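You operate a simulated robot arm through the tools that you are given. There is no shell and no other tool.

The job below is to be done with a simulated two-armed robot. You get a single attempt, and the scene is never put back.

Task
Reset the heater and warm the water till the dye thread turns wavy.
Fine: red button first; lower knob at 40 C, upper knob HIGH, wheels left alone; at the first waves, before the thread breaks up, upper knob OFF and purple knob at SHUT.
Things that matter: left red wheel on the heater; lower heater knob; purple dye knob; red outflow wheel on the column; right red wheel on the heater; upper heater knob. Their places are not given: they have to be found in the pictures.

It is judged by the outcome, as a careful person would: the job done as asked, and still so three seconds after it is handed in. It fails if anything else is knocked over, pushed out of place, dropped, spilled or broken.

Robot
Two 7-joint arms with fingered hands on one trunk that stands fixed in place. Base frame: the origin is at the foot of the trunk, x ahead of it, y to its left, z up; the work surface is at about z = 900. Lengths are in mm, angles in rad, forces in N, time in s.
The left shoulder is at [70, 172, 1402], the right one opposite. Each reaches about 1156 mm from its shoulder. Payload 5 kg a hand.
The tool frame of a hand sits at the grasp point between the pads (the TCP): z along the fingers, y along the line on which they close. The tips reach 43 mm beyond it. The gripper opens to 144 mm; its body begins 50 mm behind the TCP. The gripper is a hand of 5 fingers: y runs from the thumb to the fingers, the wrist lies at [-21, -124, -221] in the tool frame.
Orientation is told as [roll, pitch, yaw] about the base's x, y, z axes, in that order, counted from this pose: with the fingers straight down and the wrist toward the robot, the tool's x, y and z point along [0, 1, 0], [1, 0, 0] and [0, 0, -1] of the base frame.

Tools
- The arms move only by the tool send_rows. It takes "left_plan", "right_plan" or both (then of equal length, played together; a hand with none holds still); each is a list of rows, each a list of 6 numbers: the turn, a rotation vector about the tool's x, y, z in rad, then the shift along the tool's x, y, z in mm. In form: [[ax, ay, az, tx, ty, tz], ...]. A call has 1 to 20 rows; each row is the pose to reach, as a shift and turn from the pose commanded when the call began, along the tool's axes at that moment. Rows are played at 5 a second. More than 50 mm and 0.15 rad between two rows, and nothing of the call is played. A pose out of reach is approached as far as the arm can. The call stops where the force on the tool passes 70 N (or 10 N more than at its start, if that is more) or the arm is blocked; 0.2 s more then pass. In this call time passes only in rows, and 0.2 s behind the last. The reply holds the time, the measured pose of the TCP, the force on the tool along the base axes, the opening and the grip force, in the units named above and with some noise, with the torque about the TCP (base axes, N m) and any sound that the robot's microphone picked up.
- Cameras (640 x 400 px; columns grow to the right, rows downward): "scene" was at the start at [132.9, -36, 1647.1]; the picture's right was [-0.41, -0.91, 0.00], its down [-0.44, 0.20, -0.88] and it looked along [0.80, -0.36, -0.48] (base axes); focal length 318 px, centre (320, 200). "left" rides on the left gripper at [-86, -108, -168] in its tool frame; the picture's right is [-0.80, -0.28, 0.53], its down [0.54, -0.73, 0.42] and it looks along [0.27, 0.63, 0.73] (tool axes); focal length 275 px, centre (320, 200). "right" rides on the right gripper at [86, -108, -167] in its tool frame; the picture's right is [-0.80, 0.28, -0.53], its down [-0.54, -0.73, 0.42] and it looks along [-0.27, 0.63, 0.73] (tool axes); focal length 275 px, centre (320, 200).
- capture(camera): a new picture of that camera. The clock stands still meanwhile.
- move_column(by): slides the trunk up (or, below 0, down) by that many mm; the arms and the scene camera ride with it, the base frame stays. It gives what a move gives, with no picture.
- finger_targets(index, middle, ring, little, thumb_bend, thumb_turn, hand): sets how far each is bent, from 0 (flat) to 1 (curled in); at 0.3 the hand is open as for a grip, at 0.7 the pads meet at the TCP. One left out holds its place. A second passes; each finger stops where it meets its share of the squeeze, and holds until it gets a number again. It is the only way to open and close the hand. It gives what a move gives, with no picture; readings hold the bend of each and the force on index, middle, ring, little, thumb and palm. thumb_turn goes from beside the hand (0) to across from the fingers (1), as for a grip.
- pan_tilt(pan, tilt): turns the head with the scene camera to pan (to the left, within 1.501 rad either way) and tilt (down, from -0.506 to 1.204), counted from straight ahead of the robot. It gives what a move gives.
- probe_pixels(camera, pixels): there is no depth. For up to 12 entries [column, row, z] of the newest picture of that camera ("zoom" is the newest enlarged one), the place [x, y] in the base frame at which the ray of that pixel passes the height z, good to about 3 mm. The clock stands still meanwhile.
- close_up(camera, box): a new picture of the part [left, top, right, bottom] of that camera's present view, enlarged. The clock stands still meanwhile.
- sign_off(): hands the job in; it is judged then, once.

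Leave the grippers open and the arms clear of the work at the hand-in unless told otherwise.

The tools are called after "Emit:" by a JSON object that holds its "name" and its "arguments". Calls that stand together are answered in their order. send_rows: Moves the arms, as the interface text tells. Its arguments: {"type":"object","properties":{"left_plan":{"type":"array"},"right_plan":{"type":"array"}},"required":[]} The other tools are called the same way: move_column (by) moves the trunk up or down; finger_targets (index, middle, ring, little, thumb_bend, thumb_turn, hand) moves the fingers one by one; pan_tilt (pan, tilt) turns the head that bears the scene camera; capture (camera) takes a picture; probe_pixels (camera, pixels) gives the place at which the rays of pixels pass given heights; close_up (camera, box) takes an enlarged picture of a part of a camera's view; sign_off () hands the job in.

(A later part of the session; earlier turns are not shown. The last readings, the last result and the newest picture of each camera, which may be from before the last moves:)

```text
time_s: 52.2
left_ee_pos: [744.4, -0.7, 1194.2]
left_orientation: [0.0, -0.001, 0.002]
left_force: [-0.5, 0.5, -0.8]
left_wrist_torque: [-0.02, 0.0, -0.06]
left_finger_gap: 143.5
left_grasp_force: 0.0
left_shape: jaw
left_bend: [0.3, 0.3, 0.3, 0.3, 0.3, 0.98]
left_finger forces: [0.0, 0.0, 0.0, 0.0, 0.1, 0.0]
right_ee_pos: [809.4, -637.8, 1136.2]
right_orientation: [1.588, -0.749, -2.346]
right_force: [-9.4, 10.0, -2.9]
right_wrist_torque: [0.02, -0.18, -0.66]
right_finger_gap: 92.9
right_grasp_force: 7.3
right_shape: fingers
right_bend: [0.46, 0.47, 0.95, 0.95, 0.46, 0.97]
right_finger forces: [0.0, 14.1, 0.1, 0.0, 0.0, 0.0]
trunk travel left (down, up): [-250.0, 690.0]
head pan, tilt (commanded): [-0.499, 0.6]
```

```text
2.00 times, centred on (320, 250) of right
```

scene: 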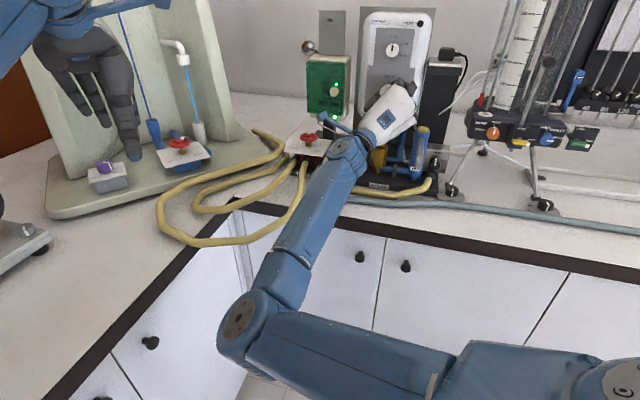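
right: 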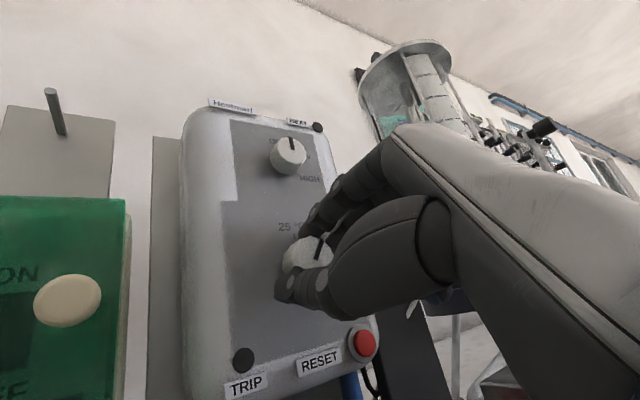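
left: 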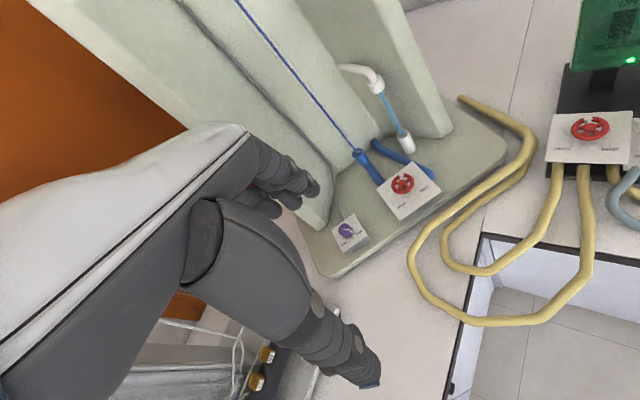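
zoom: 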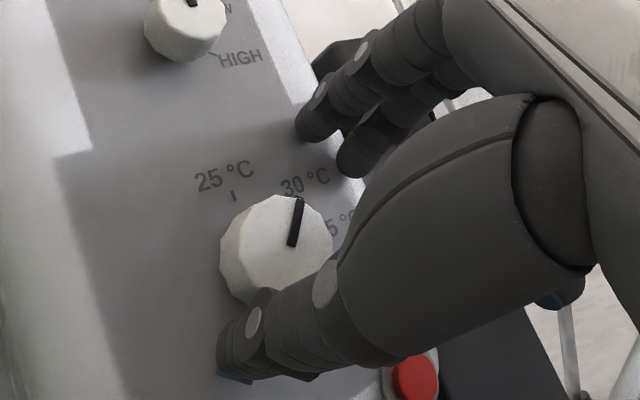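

The pointer is now about at 30 C. The middle fingertip touches the panel because of the drift, so I back off 12 mm while rolling back counter-clockwise by 0.82 rad.

Emit:
{"name": "send_rows", "arguments": {"right_plan": [[0, 0, -0.05, 0, 0, -12], [0, 0, -0.19, 0, 0, -14], [0, 0, -0.33, 0, 0, -14], [0, 0, -0.47, 0, 0, -14], [0, 0, -0.61, 0, 0, -14], [0, 0, -0.72, 0, 0, -14], [0, 0, -0.82, 0, 0, -10]]}}

Emit:
{"name": "capture", "arguments": {"camera": "right"}}

Emit:
{"name": "close_up", "arguments": {"camera": "right", "box": [240, 180, 400, 340]}}

```text
time_s: 53.8
left_ee_pos: [744.9, -1.9, 1195.1]
left_orientation: [0.003, 0.0, 0.002]
left_force: [-0.2, -0.2, -0.7]
left_wrist_torque: [0.03, 0.01, 0.0]
left_finger_gap: 143.7
left_grasp_force: 0.0
left_shape: jaw
left_bend: [0.3, 0.3, 0.3, 0.3, 0.3, 0.98]
left_finger forces: [0.0, 0.0, 0.0, 0.1, 0.0, 0.1]
right_ee_pos: [812.6, -613.7, 1126.4]
right_orientation: [1.397, -1.56, -2.136]
right_force: [0.3, 0.1, 0.9]
right_wrist_torque: [0.02, 0.01, 0.04]
right_finger_gap: 93.1
right_grasp_force: 0.0
right_shape: fingers
right_bend: [0.46, 0.46, 0.95, 0.95, 0.46, 0.97]
right_finger forces: [0.1, 0.1, 0.0, 0.0, 0.0, 0.0]
trunk travel left (down, up): [-250.0, 690.0]
head pan, tilt (commanded): [-0.499, 0.6]
```

```text
taken
```

right: 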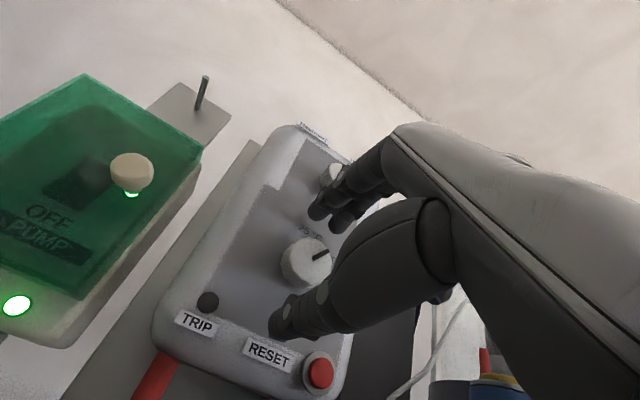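

```text
2.50 times, centred on (320, 260) of right
```

zoom: 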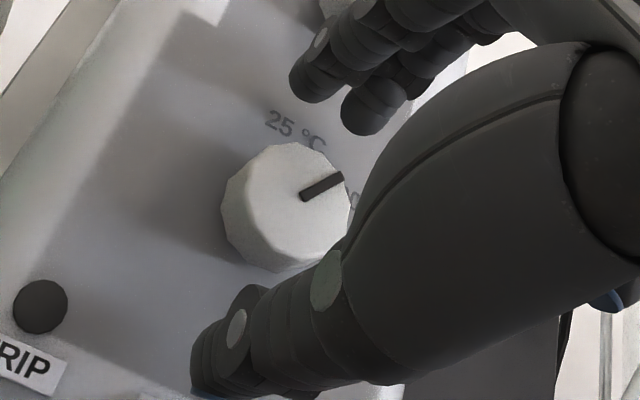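

Pointer is about 45 degrees on. The knob is centred again at roll 0; I move in 11 mm and grip for the second stroke.

Emit:
{"name": "send_rows", "arguments": {"right_plan": [[0, 0, -0.03, 0, 0, 6], [0, 0, -0.06, 0, 0, 11]]}}

Emit:
{"name": "finger_targets", "arguments": {"hand": "right", "index": 0.68, "middle": 0.68, "thumb_bend": 0.68}}

Emit:
{"name": "close_up", "arguments": {"camera": "right", "box": [240, 180, 400, 340]}}

```text
time_s: 54.4
left_ee_pos: [746.0, -0.7, 1193.7]
left_orientation: [-0.002, -0.001, 0.001]
left_force: [-0.8, -1.0, 0.2]
left_wrist_torque: [0.01, 0.01, -0.01]
left_finger_gap: 143.7
left_grasp_force: 0.0
left_shape: jaw
left_bend: [0.3, 0.3, 0.3, 0.3, 0.3, 0.98]
left_finger forces: [0.0, 0.0, 0.0, 0.0, 0.0, 0.0]
right_ee_pos: [819.2, -622.4, 1126.8]
right_orientation: [-1.553, -1.521, 0.814]
right_force: [1.0, -0.4, 0.9]
right_wrist_torque: [-0.03, -0.04, 0.04]
right_finger_gap: 93.4
right_grasp_force: 0.0
right_shape: fingers
right_bend: [0.46, 0.46, 0.95, 0.95, 0.46, 0.97]
right_finger forces: [0.1, 0.0, 0.0, 0.0, 0.0, 0.0]
trunk travel left (down, up): [-250.0, 690.0]
head pan, tilt (commanded): [-0.499, 0.6]
```

```text
time_s: 55.4
left_ee_pos: [743.5, -1.1, 1194.6]
left_orientation: [0.0, 0.002, 0.002]
left_force: [0.7, 0.3, -0.6]
left_wrist_torque: [0.0, -0.01, 0.0]
left_finger_gap: 144.0
left_grasp_force: 0.0
left_shape: jaw
left_bend: [0.3, 0.3, 0.3, 0.3, 0.3, 0.98]
left_finger forces: [0.1, 0.1, 0.0, 0.0, 0.1, 0.1]
right_ee_pos: [818.8, -621.6, 1128.0]
right_orientation: [-1.586, -1.522, 0.846]
right_force: [3.8, -2.3, 10.1]
right_wrist_torque: [-0.22, -0.25, -0.03]
right_finger_gap: 38.4
right_grasp_force: 11.9
right_shape: fingers
right_bend: [0.61, 0.64, 0.95, 0.95, 0.63, 0.97]
right_finger forces: [8.1, 7.8, 0.0, 0.1, 7.2, 0.1]
trunk travel left (down, up): [-250.0, 690.0]
head pan, tilt (commanded): [-0.499, 0.6]
```

```text
2.50 times, centred on (320, 260) of right
```

zoom: 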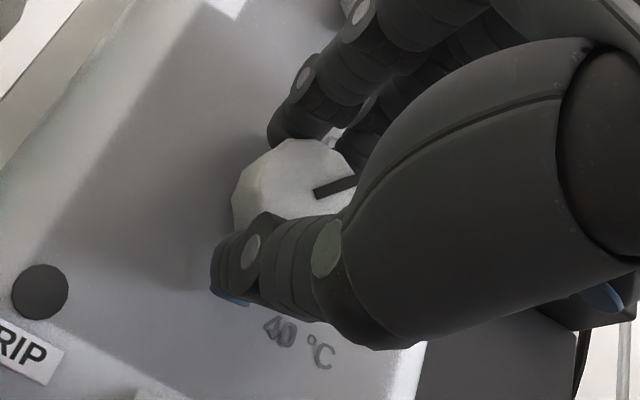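

Gripped again. Turn clockwise 0.64 rad, staying inside the arm's range, then open and look.

Emit:
{"name": "send_rows", "arguments": {"right_plan": [[0, 0, 0.13, 0, 0, 0], [0, 0, 0.26, 0, 0, 0], [0, 0, 0.39, 0, 0, 0], [0, 0, 0.52, 0, 0, 0], [0, 0, 0.64, 0, 0, 0]]}}

Emit:
{"name": "close_up", "arguments": {"camera": "right", "box": [200, 150, 440, 350]}}

Emit:
{"name": "finger_targets", "arguments": {"hand": "right", "index": 0.46, "middle": 0.46, "thumb_bend": 0.46}}

Emit:
{"name": "close_up", "arguments": {"camera": "right", "box": [200, 150, 440, 350]}}

```text
time_s: 56.6
left_ee_pos: [743.5, 0.4, 1194.9]
left_orientation: [0.0, 0.0, 0.0]
left_force: [0.0, -0.6, -0.2]
left_wrist_torque: [0.01, 0.03, 0.02]
left_finger_gap: 143.5
left_grasp_force: 0.0
left_shape: jaw
left_bend: [0.3, 0.3, 0.3, 0.3, 0.3, 0.98]
left_finger forces: [0.1, 0.0, 0.0, 0.0, 0.0, 0.1]
right_ee_pos: [818.5, -620.3, 1128.2]
right_orientation: [1.572, -0.977, -2.312]
right_force: [0.5, -3.3, 10.5]
right_wrist_torque: [-0.35, -0.37, -0.17]
right_finger_gap: 38.4
right_grasp_force: 12.3
right_shape: fingers
right_bend: [0.61, 0.64, 0.95, 0.95, 0.63, 0.96]
right_finger forces: [9.7, 7.2, 0.1, 0.0, 7.3, 0.1]
trunk travel left (down, up): [-250.0, 690.0]
head pan, tilt (commanded): [-0.499, 0.6]
```

```text
2.00 times, centred on (320, 250) of right
```

zoom: 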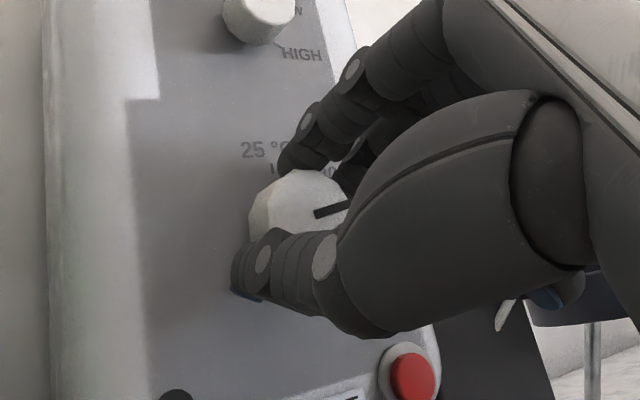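

```text
time_s: 57.6
left_ee_pos: [745.2, -1.2, 1194.0]
left_orientation: [0.0, 0.001, 0.001]
left_force: [-0.1, 0.0, 0.1]
left_wrist_torque: [0.0, 0.0, -0.01]
left_finger_gap: 143.6
left_grasp_force: 0.1
left_shape: jaw
left_bend: [0.3, 0.3, 0.3, 0.3, 0.3, 0.98]
left_finger forces: [0.0, 0.0, 0.1, 0.0, 0.0, 0.1]
right_ee_pos: [819.3, -622.6, 1125.3]
right_orientation: [1.569, -0.979, -2.309]
right_force: [-1.2, 1.6, -0.5]
right_wrist_torque: [-0.03, -0.05, -0.04]
right_finger_gap: 92.3
right_grasp_force: 1.0
right_shape: fingers
right_bend: [0.46, 0.46, 0.95, 0.95, 0.46, 0.97]
right_finger forces: [0.0, 2.3, 0.0, 0.0, 0.0, 0.1]
trunk travel left (down, up): [-250.0, 690.0]
head pan, tilt (commanded): [-0.499, 0.6]
```

```text
2.00 times, centred on (320, 250) of right
```

zoom: 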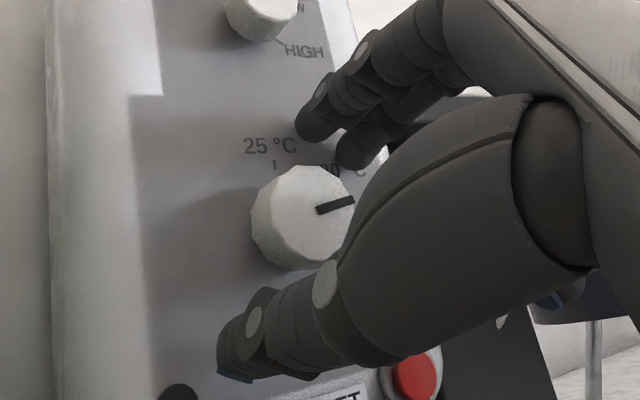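

Smooth stroke: pointer is now about 82 degrees round. Roll back with a 10 mm retreat, move in, grip for the third stroke.

Emit:
{"name": "send_rows", "arguments": {"right_plan": [[0, 0, -0.03, 0, 0, -10], [0, 0, -0.17, 0, 0, -10], [0, 0, -0.31, 0, 0, -10], [0, 0, -0.45, 0, 0, -10], [0, 0, -0.57, 0, 0, -10], [0, 0, -0.66, 0, 0, -6], [0, 0, -0.69, 0, 0, 0]]}}

Emit:
{"name": "finger_targets", "arguments": {"hand": "right", "index": 0.68, "middle": 0.68, "thumb_bend": 0.68}}

Emit:
{"name": "close_up", "arguments": {"camera": "right", "box": [200, 150, 440, 350]}}

```text
time_s: 59.2
left_ee_pos: [744.4, -1.0, 1193.9]
left_orientation: [0.0, 0.0, 0.0]
left_force: [1.0, -0.5, 0.2]
left_wrist_torque: [-0.02, 0.02, 0.0]
left_finger_gap: 143.5
left_grasp_force: 0.0
left_shape: jaw
left_bend: [0.3, 0.3, 0.3, 0.3, 0.3, 0.98]
left_finger forces: [0.1, 0.0, 0.0, 0.1, 0.1, 0.1]
right_ee_pos: [819.4, -621.8, 1125.8]
right_orientation: [-1.558, -1.472, 0.816]
right_force: [0.2, -0.3, -0.7]
right_wrist_torque: [0.0, 0.02, -0.02]
right_finger_gap: 92.9
right_grasp_force: 0.1
right_shape: fingers
right_bend: [0.46, 0.46, 0.95, 0.95, 0.46, 0.97]
right_finger forces: [0.1, 0.1, 0.0, 0.0, 0.0, 0.0]
trunk travel left (down, up): [-250.0, 690.0]
head pan, tilt (commanded): [-0.499, 0.6]
```

```text
time_s: 60.2
left_ee_pos: [743.4, -1.2, 1193.9]
left_orientation: [0.001, -0.001, 0.002]
left_force: [-0.1, -0.3, 0.2]
left_wrist_torque: [-0.03, 0.01, 0.0]
left_finger_gap: 143.7
left_grasp_force: 0.1
left_shape: jaw
left_bend: [0.3, 0.3, 0.3, 0.3, 0.3, 0.98]
left_finger forces: [0.1, 0.0, 0.0, 0.0, 0.0, 0.1]
right_ee_pos: [818.0, -620.8, 1128.8]
right_orientation: [-1.577, -1.474, 0.838]
right_force: [3.2, -4.3, 10.0]
right_wrist_torque: [-0.23, -0.26, -0.04]
right_finger_gap: 38.6
right_grasp_force: 11.8
right_shape: fingers
right_bend: [0.61, 0.63, 0.95, 0.95, 0.63, 0.97]
right_finger forces: [8.7, 7.3, 0.0, 0.0, 7.3, 0.0]
trunk travel left (down, up): [-250.0, 690.0]
head pan, tilt (commanded): [-0.499, 0.6]
```

```text
2.00 times, centred on (320, 250) of right
```

zoom: 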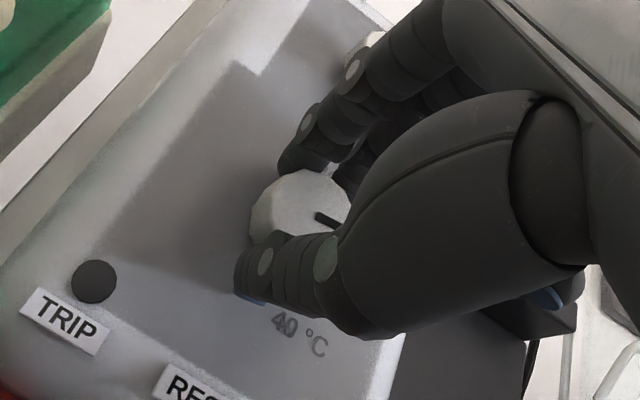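

Gripped for the third stroke. Turn clockwise 0.68 rad, then open and look.

Emit:
{"name": "send_rows", "arguments": {"right_plan": [[0, 0, 0.14, 0, 0, 0], [0, 0, 0.28, 0, 0, 0], [0, 0, 0.42, 0, 0, 0], [0, 0, 0.55, 0, 0, 0], [0, 0, 0.68, 0, 0, 0]]}}

Emit:
{"name": "finger_targets", "arguments": {"hand": "right", "index": 0.46, "middle": 0.46, "thumb_bend": 0.46}}

Emit:
{"name": "close_up", "arguments": {"camera": "right", "box": [200, 150, 440, 350]}}

```text
time_s: 61.4
left_ee_pos: [742.7, -1.3, 1194.6]
left_orientation: [0.001, 0.0, 0.002]
left_force: [0.5, -0.1, -0.3]
left_wrist_torque: [0.0, 0.02, 0.02]
left_finger_gap: 143.5
left_grasp_force: 0.0
left_shape: jaw
left_bend: [0.3, 0.3, 0.3, 0.3, 0.3, 0.98]
left_finger forces: [0.0, 0.0, 0.1, 0.0, 0.1, 0.0]
right_ee_pos: [819.0, -621.8, 1128.0]
right_orientation: [1.571, -0.988, -2.311]
right_force: [1.0, -4.7, 10.9]
right_wrist_torque: [-0.33, -0.29, -0.21]
right_finger_gap: 38.6
right_grasp_force: 11.8
right_shape: fingers
right_bend: [0.6, 0.63, 0.95, 0.95, 0.63, 0.97]
right_finger forces: [10.3, 6.5, 0.0, 0.0, 6.8, 0.0]
trunk travel left (down, up): [-250.0, 690.0]
head pan, tilt (commanded): [-0.499, 0.6]
```

```text
time_s: 62.4
left_ee_pos: [744.5, -0.8, 1194.9]
left_orientation: [0.0, -0.002, 0.001]
left_force: [-0.5, -0.1, 1.1]
left_wrist_torque: [0.0, -0.01, 0.0]
left_finger_gap: 143.7
left_grasp_force: 0.1
left_shape: jaw
left_bend: [0.3, 0.3, 0.3, 0.3, 0.3, 0.98]
left_finger forces: [0.0, 0.1, 0.0, 0.0, 0.0, 0.1]
right_ee_pos: [819.3, -621.0, 1126.9]
right_orientation: [1.57, -0.988, -2.308]
right_force: [-0.9, 0.5, -0.4]
right_wrist_torque: [-0.05, 0.01, -0.02]
right_finger_gap: 92.7
right_grasp_force: 0.1
right_shape: fingers
right_bend: [0.46, 0.46, 0.95, 0.95, 0.46, 0.97]
right_finger forces: [0.0, 0.8, 0.0, 0.0, 0.0, 0.1]
trunk travel left (down, up): [-250.0, 690.0]
head pan, tilt (commanded): [-0.499, 0.6]
```

```text
2.00 times, centred on (320, 250) of right
```

zoom: 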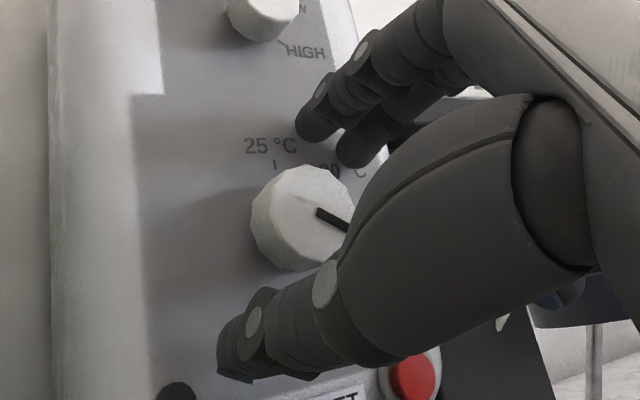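

Pointer is roughly at 120 degrees. I roll back while retreating 45 mm to view the scale properly.

Emit:
{"name": "send_rows", "arguments": {"right_plan": [[0, 0, -0.04, 0, 0, -20], [0, 0, -0.18, 0, 0, -45], [0, 0, -0.32, 0, 0, -45], [0, 0, -0.46, 0, 0, -45], [0, 0, -0.6, 0, 0, -45], [0, 0, -0.68, 0, 0, -45]]}}

Emit:
{"name": "capture", "arguments": {"camera": "right"}}

Emit:
{"name": "close_up", "arguments": {"camera": "right", "box": [210, 190, 370, 350]}}

Emit:
{"name": "close_up", "arguments": {"camera": "scene", "box": [340, 0, 460, 150]}}

```text
time_s: 63.8
left_ee_pos: [744.8, -0.9, 1195.4]
left_orientation: [0.0, 0.001, 0.001]
left_force: [-0.9, -0.4, -0.3]
left_wrist_torque: [0.01, -0.01, 0.01]
left_finger_gap: 143.8
left_grasp_force: 0.1
left_shape: jaw
left_bend: [0.3, 0.3, 0.3, 0.3, 0.3, 0.98]
left_finger forces: [0.0, 0.0, 0.1, 0.0, 0.1, 0.0]
right_ee_pos: [786.5, -589.1, 1127.2]
right_orientation: [-1.557, -1.47, 0.818]
right_force: [0.5, -0.3, -0.5]
right_wrist_torque: [0.02, 0.01, 0.01]
right_finger_gap: 92.8
right_grasp_force: 0.1
right_shape: fingers
right_bend: [0.46, 0.46, 0.95, 0.95, 0.46, 0.98]
right_finger forces: [0.0, 0.1, 0.0, 0.0, 0.0, 0.0]
trunk travel left (down, up): [-250.0, 690.0]
head pan, tilt (commanded): [-0.499, 0.6]
```

```text
taken
```

right: 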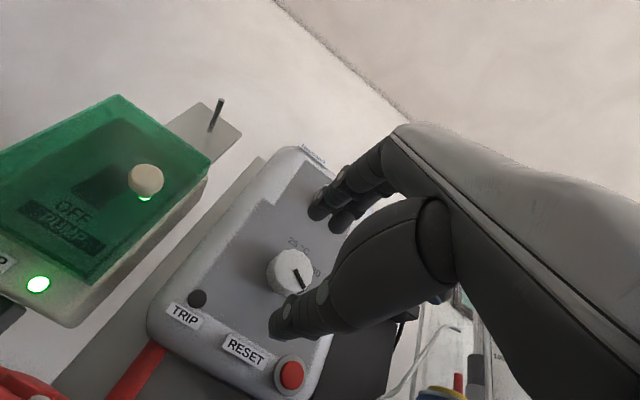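

```text
2.50 times, centred on (290, 270) of right
```

zoom: 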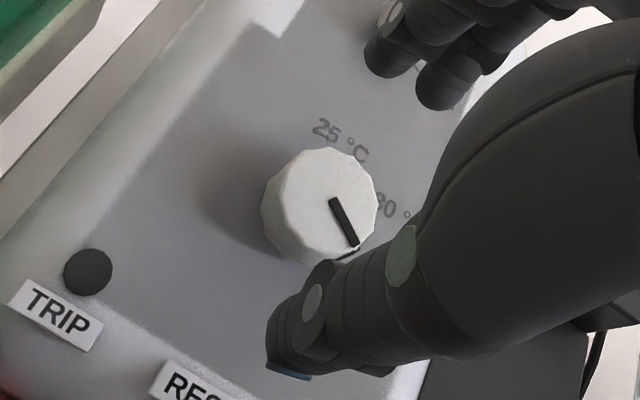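

```text
2.67 times, centred on (400, 75) of scene
```

zoom: 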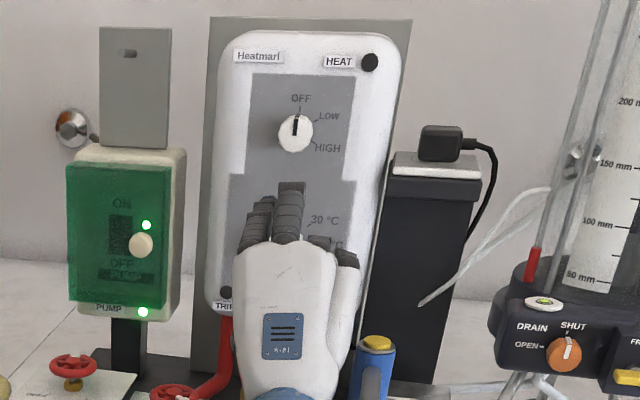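

The pointer looks near 115-120 degrees, but the 35/40 ticks are hidden by the thumb. I retreat 75 mm more to see the whole scale.

Emit:
{"name": "send_rows", "arguments": {"right_plan": [[0, 0, 0, 0, 0, -30], [0, 0, 0, 0, 0, -60], [0, 0, 0, 15, 0, -85]]}}

Emit:
{"name": "capture", "arguments": {"camera": "right"}}

Emit:
{"name": "close_up", "arguments": {"camera": "right", "box": [200, 220, 340, 360]}}

Emit:
{"name": "close_up", "arguments": {"camera": "scene", "box": [340, 20, 460, 150]}}

```text
time_s: 64.6
left_ee_pos: [744.2, 0.3, 1195.0]
left_orientation: [0.0, -0.001, 0.002]
left_force: [1.1, 0.0, 0.9]
left_wrist_torque: [-0.03, 0.0, -0.01]
left_finger_gap: 143.5
left_grasp_force: 0.0
left_shape: jaw
left_bend: [0.3, 0.3, 0.3, 0.3, 0.3, 0.98]
left_finger forces: [0.1, 0.0, 0.0, 0.1, 0.1, 0.0]
right_ee_pos: [733.6, -521.9, 1126.1]
right_orientation: [-1.566, -1.471, 0.826]
right_force: [-0.7, 0.3, 0.5]
right_wrist_torque: [-0.01, 0.02, -0.06]
right_finger_gap: 92.8
right_grasp_force: 0.1
right_shape: fingers
right_bend: [0.46, 0.46, 0.95, 0.95, 0.46, 0.98]
right_finger forces: [0.0, 0.0, 0.0, 0.0, 0.0, 0.1]
trunk travel left (down, up): [-250.0, 690.0]
head pan, tilt (commanded): [-0.499, 0.6]
```

```text
taken
```

right: 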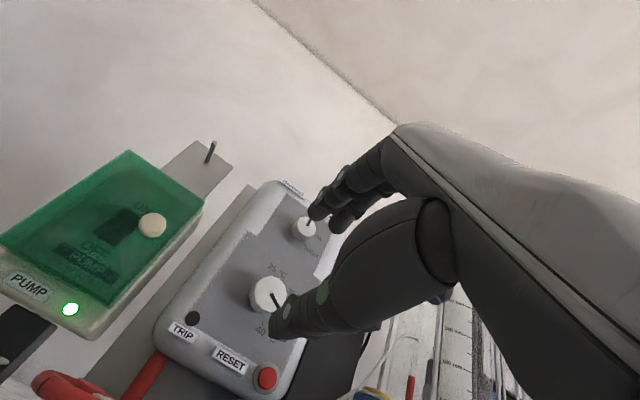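

```text
2.86 times, centred on (270, 290) of right
```

zoom: 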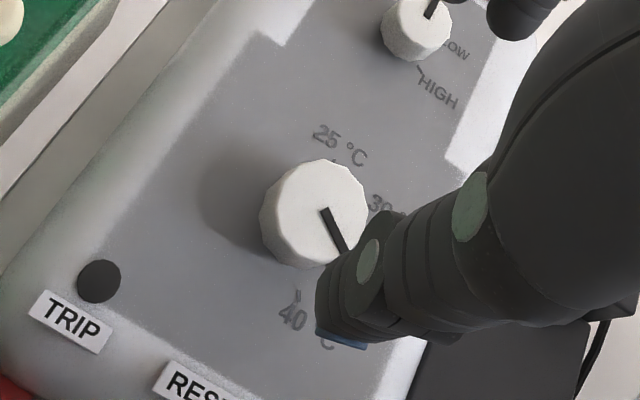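

```text
3.08 times, centred on (400, 85) of scene
```

zoom: 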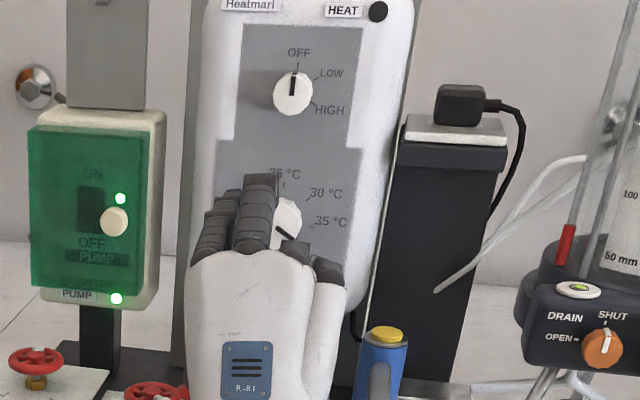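

Unprojecting the ticks: 25 C is at 0 and 40 C at about 150 degrees; the pointer is at about 119-121 degrees. One more stroke of about 0.54 rad is needed. I go back in to the knob.

Emit:
{"name": "send_rows", "arguments": {"right_plan": [[0, 0, 0, -15, 0, 25], [0, 0, 0, -15, 0, 60], [0, 0, 0, -15, 0, 95], [0, 0, 0, -15, 0, 115], [0, 0, 0, -15, 0, 130]]}}

Emit:
{"name": "finger_targets", "arguments": {"hand": "right", "index": 0.68, "middle": 0.68, "thumb_bend": 0.68}}

Emit:
{"name": "close_up", "arguments": {"camera": "right", "box": [200, 150, 440, 350]}}

```text
time_s: 65.8
left_ee_pos: [744.9, -0.5, 1193.8]
left_orientation: [0.0, 0.002, 0.002]
left_force: [0.6, -0.4, 0.0]
left_wrist_torque: [0.01, 0.04, -0.02]
left_finger_gap: 143.7
left_grasp_force: 0.0
left_shape: jaw
left_bend: [0.3, 0.3, 0.3, 0.3, 0.3, 0.98]
left_finger forces: [0.0, 0.0, 0.1, 0.0, 0.0, 0.0]
right_ee_pos: [820.3, -622.0, 1125.5]
right_orientation: [-1.558, -1.471, 0.816]
right_force: [-0.6, 0.7, 0.3]
right_wrist_torque: [-0.09, -0.04, 0.01]
right_finger_gap: 93.0
right_grasp_force: 0.0
right_shape: fingers
right_bend: [0.46, 0.46, 0.95, 0.95, 0.46, 0.98]
right_finger forces: [0.0, 0.9, 0.0, 0.1, 0.0, 0.1]
trunk travel left (down, up): [-250.0, 690.0]
head pan, tilt (commanded): [-0.499, 0.6]
```

```text
time_s: 66.8
left_ee_pos: [742.9, -1.8, 1194.7]
left_orientation: [-0.002, 0.002, 0.003]
left_force: [-0.5, -0.2, -0.3]
left_wrist_torque: [-0.01, 0.03, 0.02]
left_finger_gap: 143.5
left_grasp_force: 0.1
left_shape: jaw
left_bend: [0.3, 0.3, 0.3, 0.3, 0.3, 0.98]
left_finger forces: [0.1, 0.0, 0.1, 0.1, 0.1, 0.0]
right_ee_pos: [819.7, -622.2, 1128.3]
right_orientation: [-1.579, -1.473, 0.84]
right_force: [3.5, -2.8, 10.4]
right_wrist_torque: [-0.25, -0.27, -0.07]
right_finger_gap: 38.7
right_grasp_force: 11.7
right_shape: fingers
right_bend: [0.61, 0.63, 0.95, 0.95, 0.63, 0.97]
right_finger forces: [7.8, 8.4, 0.1, 0.0, 6.9, 0.0]
trunk travel left (down, up): [-250.0, 690.0]
head pan, tilt (commanded): [-0.499, 0.6]
```

```text
2.00 times, centred on (320, 250) of right
```

zoom: 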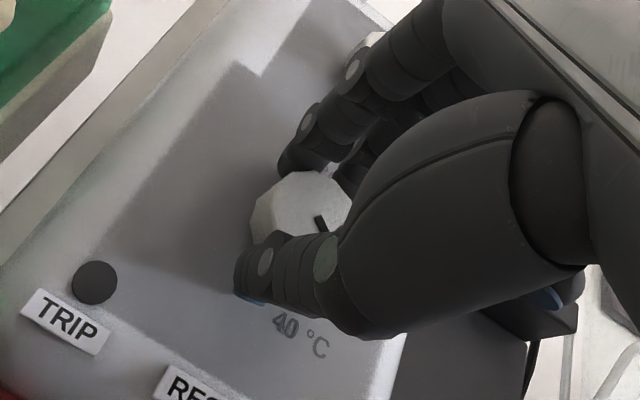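

Gripped. I turn clockwise 0.53 rad, open, and then back away to check the pointer.

Emit:
{"name": "send_rows", "arguments": {"right_plan": [[0, 0, 0.14, 0, 0, 0], [0, 0, 0.28, 0, 0, 0], [0, 0, 0.41, 0, 0, 0], [0, 0, 0.53, 0, 0, 0]]}}

Emit:
{"name": "finger_targets", "arguments": {"hand": "right", "index": 0.46, "middle": 0.46, "thumb_bend": 0.46}}

Emit:
{"name": "send_rows", "arguments": {"right_plan": [[0, 0, 0, 0, 0, -20], [0, 0, 0, 0, 0, -50], [0, 0, -0.14, 0, 0, -80], [0, 0, -0.28, 0, 0, -110], [0, 0, -0.41, 0, 0, -125], [0, 0, -0.53, 0, 0, -125]]}}

Emit:
{"name": "capture", "arguments": {"camera": "right"}}

Emit:
{"name": "close_up", "arguments": {"camera": "right", "box": [200, 220, 340, 360]}}

```text
time_s: 67.8
left_ee_pos: [743.2, 0.5, 1194.6]
left_orientation: [0.0, 0.0, 0.001]
left_force: [-0.5, 0.1, -1.0]
left_wrist_torque: [-0.02, -0.02, 0.02]
left_finger_gap: 143.8
left_grasp_force: 0.1
left_shape: jaw
left_bend: [0.3, 0.3, 0.3, 0.3, 0.3, 0.98]
left_finger forces: [0.0, 0.1, 0.0, 0.1, 0.0, 0.0]
right_ee_pos: [819.6, -619.6, 1128.2]
right_orientation: [1.573, -1.137, -2.311]
right_force: [3.7, -3.0, 12.7]
right_wrist_torque: [-0.53, -0.18, -0.02]
right_finger_gap: 38.2
right_grasp_force: 12.4
right_shape: fingers
right_bend: [0.61, 0.63, 0.95, 0.95, 0.63, 0.97]
right_finger forces: [9.7, 8.9, 0.1, 0.1, 6.5, 0.0]
trunk travel left (down, up): [-250.0, 690.0]
head pan, tilt (commanded): [-0.499, 0.6]
```

```text
time_s: 68.8
left_ee_pos: [744.7, -1.9, 1195.0]
left_orientation: [0.0, -0.001, 0.002]
left_force: [1.3, 0.3, 1.1]
left_wrist_torque: [-0.03, 0.0, -0.01]
left_finger_gap: 143.6
left_grasp_force: 0.0
left_shape: jaw
left_bend: [0.3, 0.3, 0.3, 0.3, 0.3, 0.98]
left_finger forces: [0.0, 0.0, 0.0, 0.0, 0.0, 0.0]
right_ee_pos: [818.7, -620.6, 1126.6]
right_orientation: [1.565, -1.139, -2.309]
right_force: [-0.6, 1.0, 0.0]
right_wrist_torque: [-0.03, -0.03, -0.01]
right_finger_gap: 92.3
right_grasp_force: 0.6
right_shape: fingers
right_bend: [0.46, 0.46, 0.95, 0.95, 0.46, 0.97]
right_finger forces: [0.0, 1.2, 0.1, 0.0, 0.0, 0.0]
trunk travel left (down, up): [-250.0, 690.0]
head pan, tilt (commanded): [-0.499, 0.6]
```

```text
time_s: 70.2
left_ee_pos: [745.0, -2.1, 1194.2]
left_orientation: [0.001, 0.0, 0.001]
left_force: [-0.5, 0.2, -0.3]
left_wrist_torque: [0.02, -0.02, -0.01]
left_finger_gap: 143.5
left_grasp_force: 0.0
left_shape: jaw
left_bend: [0.3, 0.3, 0.3, 0.3, 0.3, 0.98]
left_finger forces: [0.0, 0.0, 0.0, 0.0, 0.0, 0.0]
right_ee_pos: [728.1, -536.7, 1124.5]
right_orientation: [-1.536, -1.471, 0.8]
right_force: [0.8, -0.9, 0.2]
right_wrist_torque: [-0.04, 0.0, -0.02]
right_finger_gap: 93.1
right_grasp_force: 0.0
right_shape: fingers
right_bend: [0.46, 0.46, 0.95, 0.95, 0.46, 0.98]
right_finger forces: [0.0, 0.0, 0.0, 0.0, 0.0, 0.0]
trunk travel left (down, up): [-250.0, 690.0]
head pan, tilt (commanded): [-0.499, 0.6]
```

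```text
taken
```

right: 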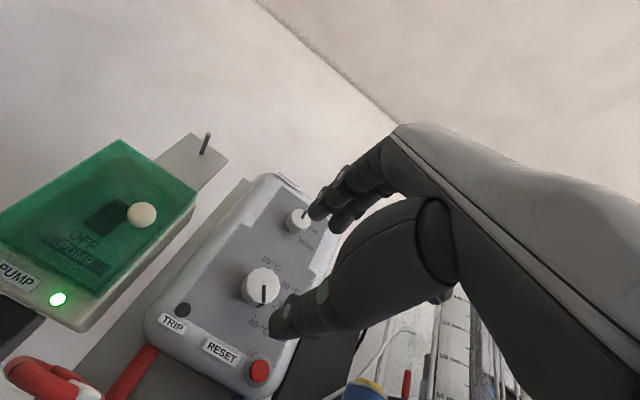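

```text
2.86 times, centred on (270, 290) of right
```

zoom: 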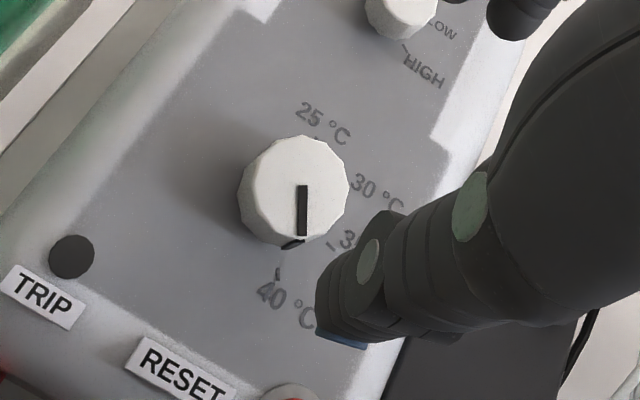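

By unprojection the pointer direction is 150.3 degrees and the 40 C tick about 150-153. For a head-on check I'll raise the hand to the upper knob's height and roll it to -88 degrees (also the start posture for the upper knob), which frees the scene camera's view of the lower knob.

Emit:
{"name": "send_rows", "arguments": {"right_plan": [[0, 0, 0, -3.7, 37.5, -5], [0, 0, 0, -7.5, 75, -10], [0, 0, 0, -11.2, 112.4, -10], [0, 0, -0.1436, -11.2, 112.4, -10], [0, 0, -0.2872, -11.2, 112.4, -10], [0, 0, -0.4308, -11.2, 112.4, -10], [0, 0, -0.5744, -11.2, 112.4, -10], [0, 0, -0.718, -11.2, 112.4, -10], [0, 0, -0.8616, -11.2, 112.4, -10], [0, 0, -1.0052, -11.2, 112.4, -10], [0, 0, -1.1488, -11.2, 112.4, -10], [0, 0, -1.2924, -11.2, 112.4, -10], [0, 0, -1.436, -11.2, 112.4, -10]]}}

Emit:
{"name": "pan_tilt", "arguments": {"pan": -0.5, "tilt": 0.45}}

Emit:
{"name": "capture", "arguments": {"camera": "scene"}}

Emit:
{"name": "close_up", "arguments": {"camera": "scene", "box": [340, 60, 460, 180]}}

```text
time_s: 73.0
left_ee_pos: [743.5, -0.6, 1194.4]
left_orientation: [0.001, 0.0, 0.001]
left_force: [-0.7, -0.8, 0.1]
left_wrist_torque: [-0.03, 0.0, 0.02]
left_finger_gap: 143.9
left_grasp_force: 0.0
left_shape: jaw
left_bend: [0.3, 0.3, 0.3, 0.3, 0.3, 0.98]
left_finger forces: [0.0, 0.0, 0.1, 0.1, 0.0, 0.0]
right_ee_pos: [720.1, -530.4, 1240.2]
right_orientation: [-1.569, -0.032, 0.832]
right_force: [0.4, 0.1, -0.4]
right_wrist_torque: [-0.04, -0.01, -0.05]
right_finger_gap: 92.7
right_grasp_force: 0.2
right_shape: fingers
right_bend: [0.46, 0.46, 0.95, 0.95, 0.46, 0.98]
right_finger forces: [0.0, 0.0, 0.0, 0.0, 0.1, 0.0]
trunk travel left (down, up): [-250.0, 690.0]
head pan, tilt (commanded): [-0.499, 0.6]
```

```text
time_s: 73.7
left_ee_pos: [744.9, -0.3, 1194.1]
left_orientation: [0.0, -0.001, 0.001]
left_force: [0.0, -0.9, -0.2]
left_wrist_torque: [-0.02, -0.03, -0.02]
left_finger_gap: 144.0
left_grasp_force: 0.0
left_shape: jaw
left_bend: [0.3, 0.3, 0.3, 0.3, 0.3, 0.98]
left_finger forces: [0.0, 0.1, 0.0, 0.1, 0.0, 0.0]
right_ee_pos: [720.5, -530.3, 1240.1]
right_orientation: [-1.57, -0.037, 0.832]
right_force: [1.4, 0.4, 0.6]
right_wrist_torque: [0.01, 0.01, 0.02]
right_finger_gap: 92.9
right_grasp_force: 0.0
right_shape: fingers
right_bend: [0.46, 0.46, 0.95, 0.95, 0.46, 0.98]
right_finger forces: [0.1, 0.0, 0.0, 0.0, 0.1, 0.1]
trunk travel left (down, up): [-250.0, 690.0]
head pan, tilt (commanded): [-0.499, 0.45]
```

```text
taken
```

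scene: 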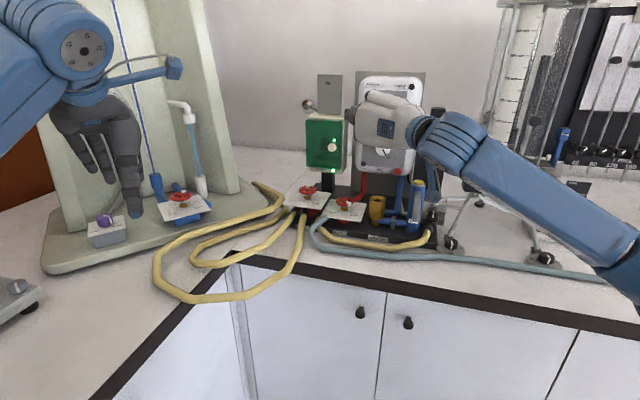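

```text
3.33 times, centred on (400, 120) of scene
```

zoom: 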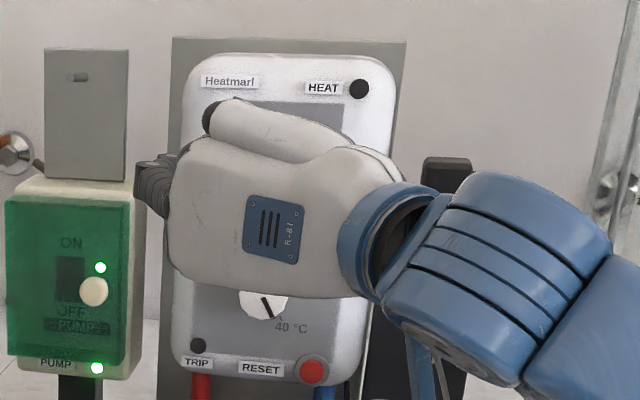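

The lower knob is partly visible at scene (383,151). I enlarge it strongly.

Emit:
{"name": "close_up", "arguments": {"camera": "scene", "box": [364, 138, 412, 168]}}

Emit:
{"name": "close_up", "arguments": {"camera": "right", "box": [160, 180, 400, 380]}}

```text
13.33 times, centred on (388, 153) of scene
```

zoom: 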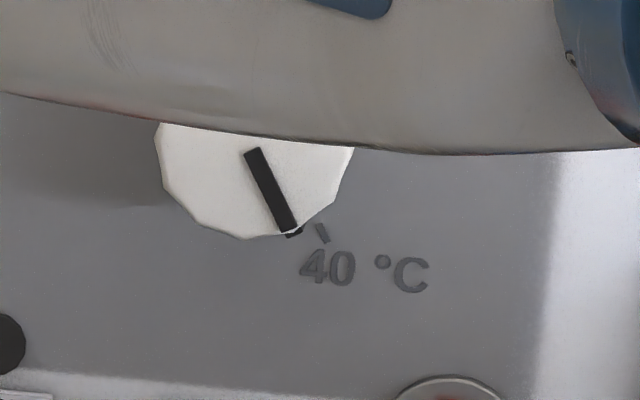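

```text
2.00 times, centred on (280, 280) of right
```

zoom: 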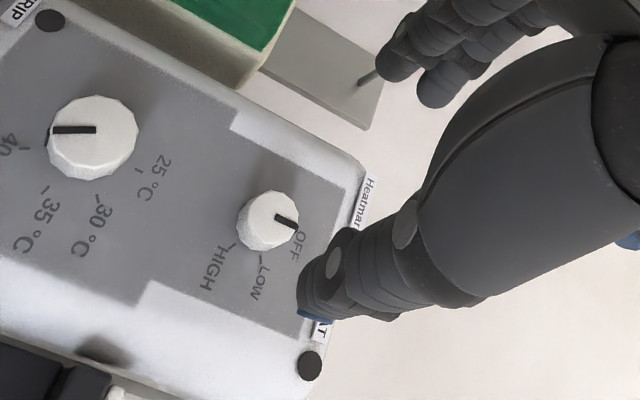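

Pointer and the 40 tick are close. For a fine reading I enlarge the same dial from the right-hand camera.

Emit:
{"name": "close_up", "arguments": {"camera": "right", "box": [116, 205, 212, 285]}}

```text
5.00 times, centred on (164, 245) of right
```

zoom: 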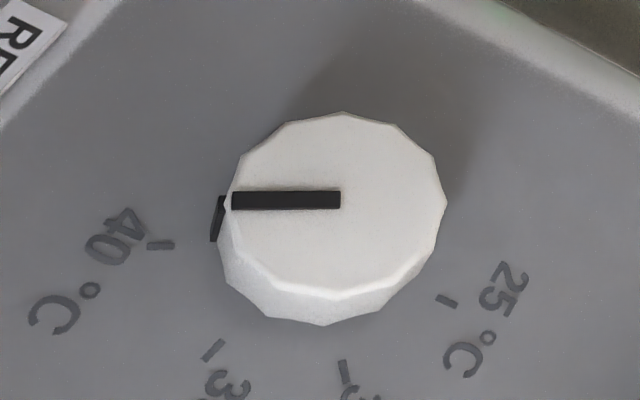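

The enlarged dial gives ticks at 0, 48, 99 and 150 degrees, with the pointer at 150: the lower knob is at 40 C. Before switching the heat on, I get the left hand ready at the purple knob. I shape its fingers (ring and little curled) and move it above the knob, heading about 40 degrees to the left.

Emit:
{"name": "finger_targets", "arguments": {"hand": "left", "index": 0.46, "middle": 0.46, "ring": 0.95, "little": 0.95, "thumb_bend": 0.46}}

Emit:
{"name": "send_rows", "arguments": {"left_plan": [[0, 0, -0.0875, 12.3, 34, 6], [0, 0, -0.175, 24.5, 68, 12], [0, 0, -0.2625, 36.8, 102, 18], [0, 0, -0.35, 49, 136, 25], [0, 0, -0.4375, 61.3, 170, 34], [0, 0, -0.525, 73.5, 204, 44], [0, 0, -0.6125, 85.8, 238, 54], [0, 0, -0.7, 98, 272, 64]]}}

Emit:
{"name": "capture", "arguments": {"camera": "scene"}}

Emit:
{"name": "capture", "arguments": {"camera": "left"}}

```text
time_s: 74.7
left_ee_pos: [744.3, -1.3, 1194.4]
left_orientation: [0.001, 0.0, 0.002]
left_force: [-0.6, 0.0, 0.5]
left_wrist_torque: [-0.01, 0.04, 0.02]
left_finger_gap: 93.6
left_grasp_force: 0.1
left_shape: fingers
left_bend: [0.46, 0.46, 0.95, 0.95, 0.46, 0.98]
left_finger forces: [0.0, 0.1, 0.0, 0.0, 0.0, 0.0]
right_ee_pos: [720.4, -530.2, 1239.4]
right_orientation: [-1.569, -0.036, 0.832]
right_force: [-0.7, 0.0, -0.5]
right_wrist_torque: [-0.02, 0.03, -0.03]
right_finger_gap: 93.0
right_grasp_force: 0.1
right_shape: fingers
right_bend: [0.46, 0.46, 0.95, 0.95, 0.46, 0.98]
right_finger forces: [0.1, 0.0, 0.0, 0.0, 0.0, 0.0]
trunk travel left (down, up): [-250.0, 690.0]
head pan, tilt (commanded): [-0.499, 0.45]
```

```text
time_s: 76.5
left_ee_pos: [1016.7, 95.6, 1129.8]
left_orientation: [0.002, -0.002, 0.702]
left_force: [-0.1, 0.7, -0.2]
left_wrist_torque: [-0.08, -0.02, 0.0]
left_finger_gap: 93.1
left_grasp_force: 0.1
left_shape: fingers
left_bend: [0.46, 0.46, 0.95, 0.95, 0.46, 0.98]
left_finger forces: [0.0, 0.1, 0.0, 0.0, 0.1, 0.1]
right_ee_pos: [720.2, -532.5, 1239.0]
right_orientation: [-1.571, -0.036, 0.832]
right_force: [0.4, -1.0, -0.4]
right_wrist_torque: [0.01, -0.05, 0.02]
right_finger_gap: 93.0
right_grasp_force: 0.1
right_shape: fingers
right_bend: [0.46, 0.46, 0.95, 0.95, 0.46, 0.98]
right_finger forces: [0.0, 0.1, 0.1, 0.1, 0.0, 0.0]
trunk travel left (down, up): [-250.0, 690.0]
head pan, tilt (commanded): [-0.499, 0.45]
```

```text
taken
```

scene: 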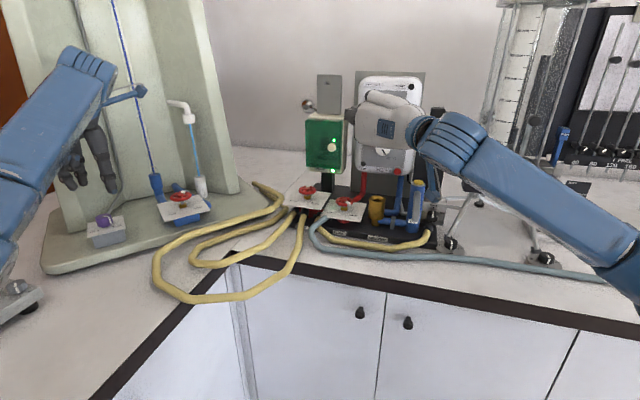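

```text
taken
```

left: 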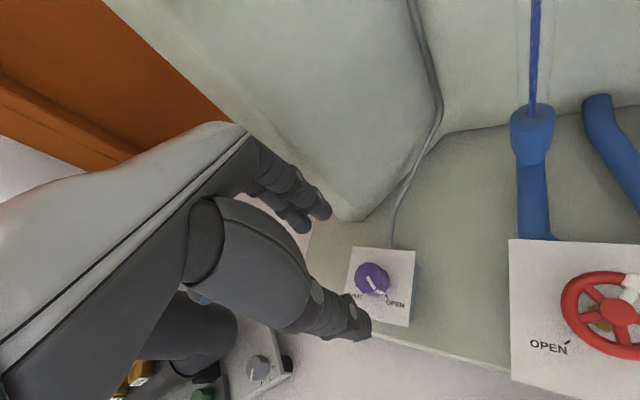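

The left hand is above the purple knob, seen at (372,278) in its camera; the tool axis would meet the knob top at about (369,281). I enlarge to measure the offset.

Emit:
{"name": "close_up", "arguments": {"camera": "left", "box": [332, 240, 428, 320]}}

Emit:
{"name": "close_up", "arguments": {"camera": "scene", "box": [40, 0, 220, 240]}}

```text
5.00 times, centred on (380, 280) of left
```

zoom: 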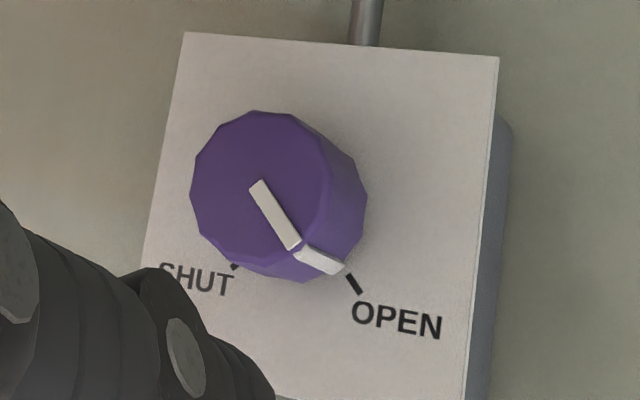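

```text
1.67 times, centred on (130, 120) of scene
```

zoom: 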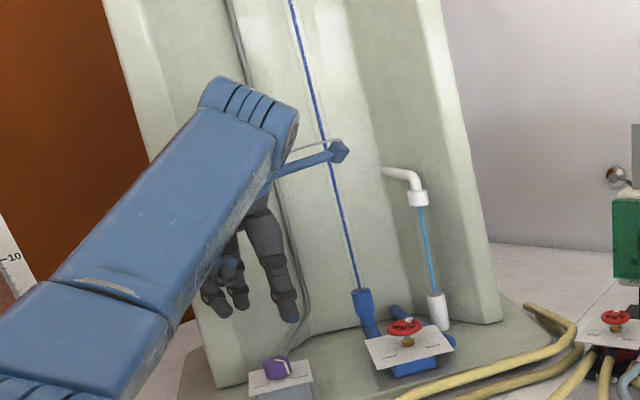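

The purple knob's axis comes out near (1020.5,99.5), pointer at OPEN (toward front-right), and SHUT lies 90 degrees clockwise. I test in the air that the left hand can roll 1.57 rad clockwise here, shifting onto the axis as well.

Emit:
{"name": "send_rows", "arguments": {"left_plan": [[0, 0, 0.1427, 0.5, 5.4, 0], [0, 0, 0.2855, 0.5, 5.4, 0], [0, 0, 0.4282, 0.5, 5.4, 0], [0, 0, 0.571, 0.5, 5.4, 0], [0, 0, 0.7137, 0.5, 5.4, 0], [0, 0, 0.8565, 0.5, 5.4, 0], [0, 0, 0.9992, 0.5, 5.4, 0], [0, 0, 1.142, 0.5, 5.4, 0], [0, 0, 1.2847, 0.5, 5.4, 0], [0, 0, 1.4275, 0.5, 5.4, 0], [0, 0, 1.57, 0.5, 5.4, 0]]}}

Emit:
{"name": "capture", "arguments": {"camera": "scene"}}

Emit:
{"name": "capture", "arguments": {"camera": "left"}}

```text
time_s: 78.9
left_ee_pos: [1012.8, 101.6, 1127.9]
left_orientation: [0.0, 0.0, -0.872]
left_force: [-0.1, -1.3, 0.0]
left_wrist_torque: [-0.01, -0.01, 0.02]
left_finger_gap: 93.3
left_grasp_force: 0.0
left_shape: fingers
left_bend: [0.46, 0.46, 0.95, 0.95, 0.46, 0.98]
left_finger forces: [0.0, 0.0, 0.1, 0.1, 0.1, 0.0]
left hand out of reach, approached as far as the arm can: row 11
right_ee_pos: [718.5, -530.9, 1239.7]
right_orientation: [-1.57, -0.037, 0.831]
right_force: [-0.6, 0.1, 0.1]
right_wrist_torque: [0.0, -0.02, 0.02]
right_finger_gap: 92.9
right_grasp_force: 0.0
right_shape: fingers
right_bend: [0.46, 0.46, 0.95, 0.95, 0.46, 0.98]
right_finger forces: [0.0, 0.0, 0.1, 0.0, 0.0, 0.1]
trunk travel left (down, up): [-250.0, 690.0]
head pan, tilt (commanded): [-0.499, 0.45]
```

```text
taken
```

scene: 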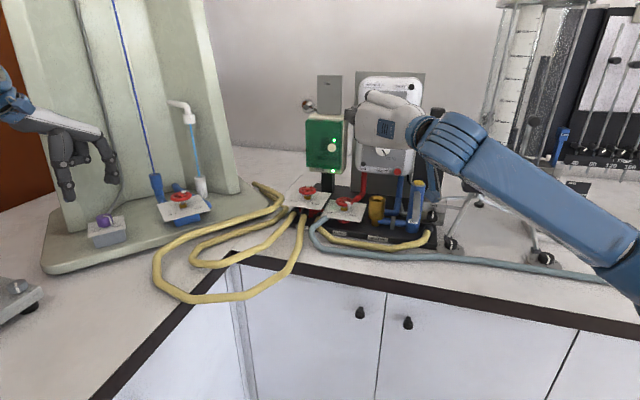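

```text
taken
```

left: 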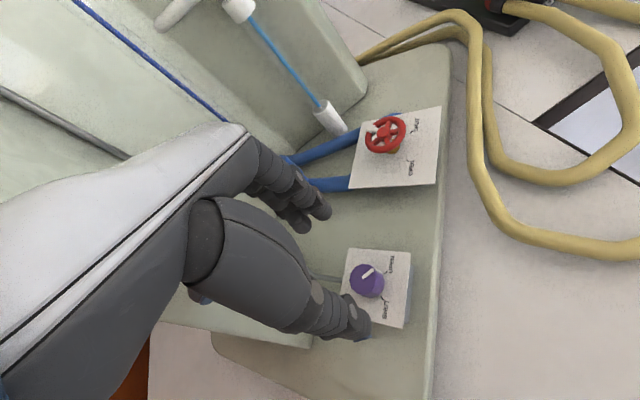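

The arm reaches down to about -0.75 rad yaw here, so I'll grip at yaw +0.90 and turn to -0.67. I roll back counter-clockwise by 1.768 rad, staying above the knob.

Emit:
{"name": "send_rows", "arguments": {"left_plan": [[0, 0, -0.136, 0, 0, 0], [0, 0, -0.272, 0, 0, 0], [0, 0, -0.408, 0, 0, 0], [0, 0, -0.544, 0, 0, 0], [0, 0, -0.68, 0, 0, 0], [0, 0, -0.816, 0, 0, 0], [0, 0, -0.952, 0, 0, 0], [0, 0, -1.088, 0, 0, 0], [0, 0, -1.224, 0, 0, 0], [0, 0, -1.36, 0, 0, 0], [0, 0, -1.496, 0, 0, 10], [0, 0, -1.632, 0, 0, 25], [0, 0, -1.768, 0, 0, 40]]}}

Emit:
{"name": "capture", "arguments": {"camera": "left"}}

Emit:
{"name": "close_up", "arguments": {"camera": "left", "box": [310, 220, 430, 320]}}

```text
time_s: 81.7
left_ee_pos: [1012.7, 101.1, 1088.7]
left_orientation: [-0.001, -0.002, 0.9]
left_force: [-0.3, -0.3, -0.6]
left_wrist_torque: [0.0, -0.04, -0.03]
left_finger_gap: 93.1
left_grasp_force: 0.1
left_shape: fingers
left_bend: [0.46, 0.46, 0.95, 0.95, 0.46, 0.98]
left_finger forces: [0.1, 0.1, 0.1, 0.1, 0.0, 0.0]
right_ee_pos: [718.9, -532.6, 1239.7]
right_orientation: [-1.569, -0.036, 0.831]
right_force: [0.2, -0.1, 0.6]
right_wrist_torque: [0.01, 0.01, 0.05]
right_finger_gap: 92.9
right_grasp_force: 0.1
right_shape: fingers
right_bend: [0.46, 0.46, 0.95, 0.95, 0.46, 0.98]
right_finger forces: [0.1, 0.0, 0.1, 0.0, 0.0, 0.0]
trunk travel left (down, up): [-250.0, 690.0]
head pan, tilt (commanded): [-0.499, 0.45]
```

```text
taken
```

left: 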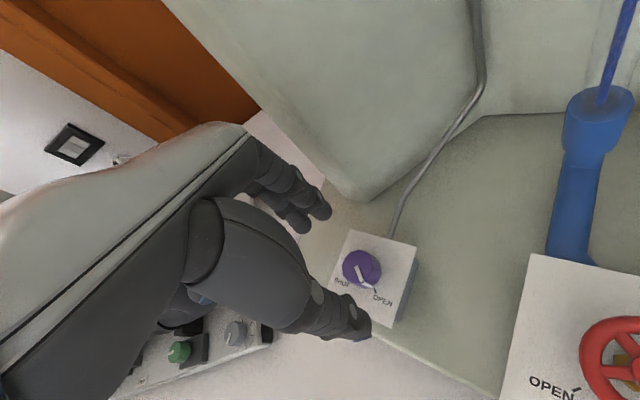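

```text
4.00 times, centred on (370, 270) of left
```

zoom: 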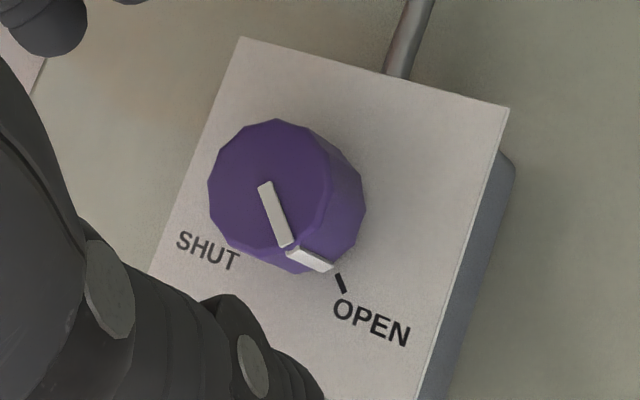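

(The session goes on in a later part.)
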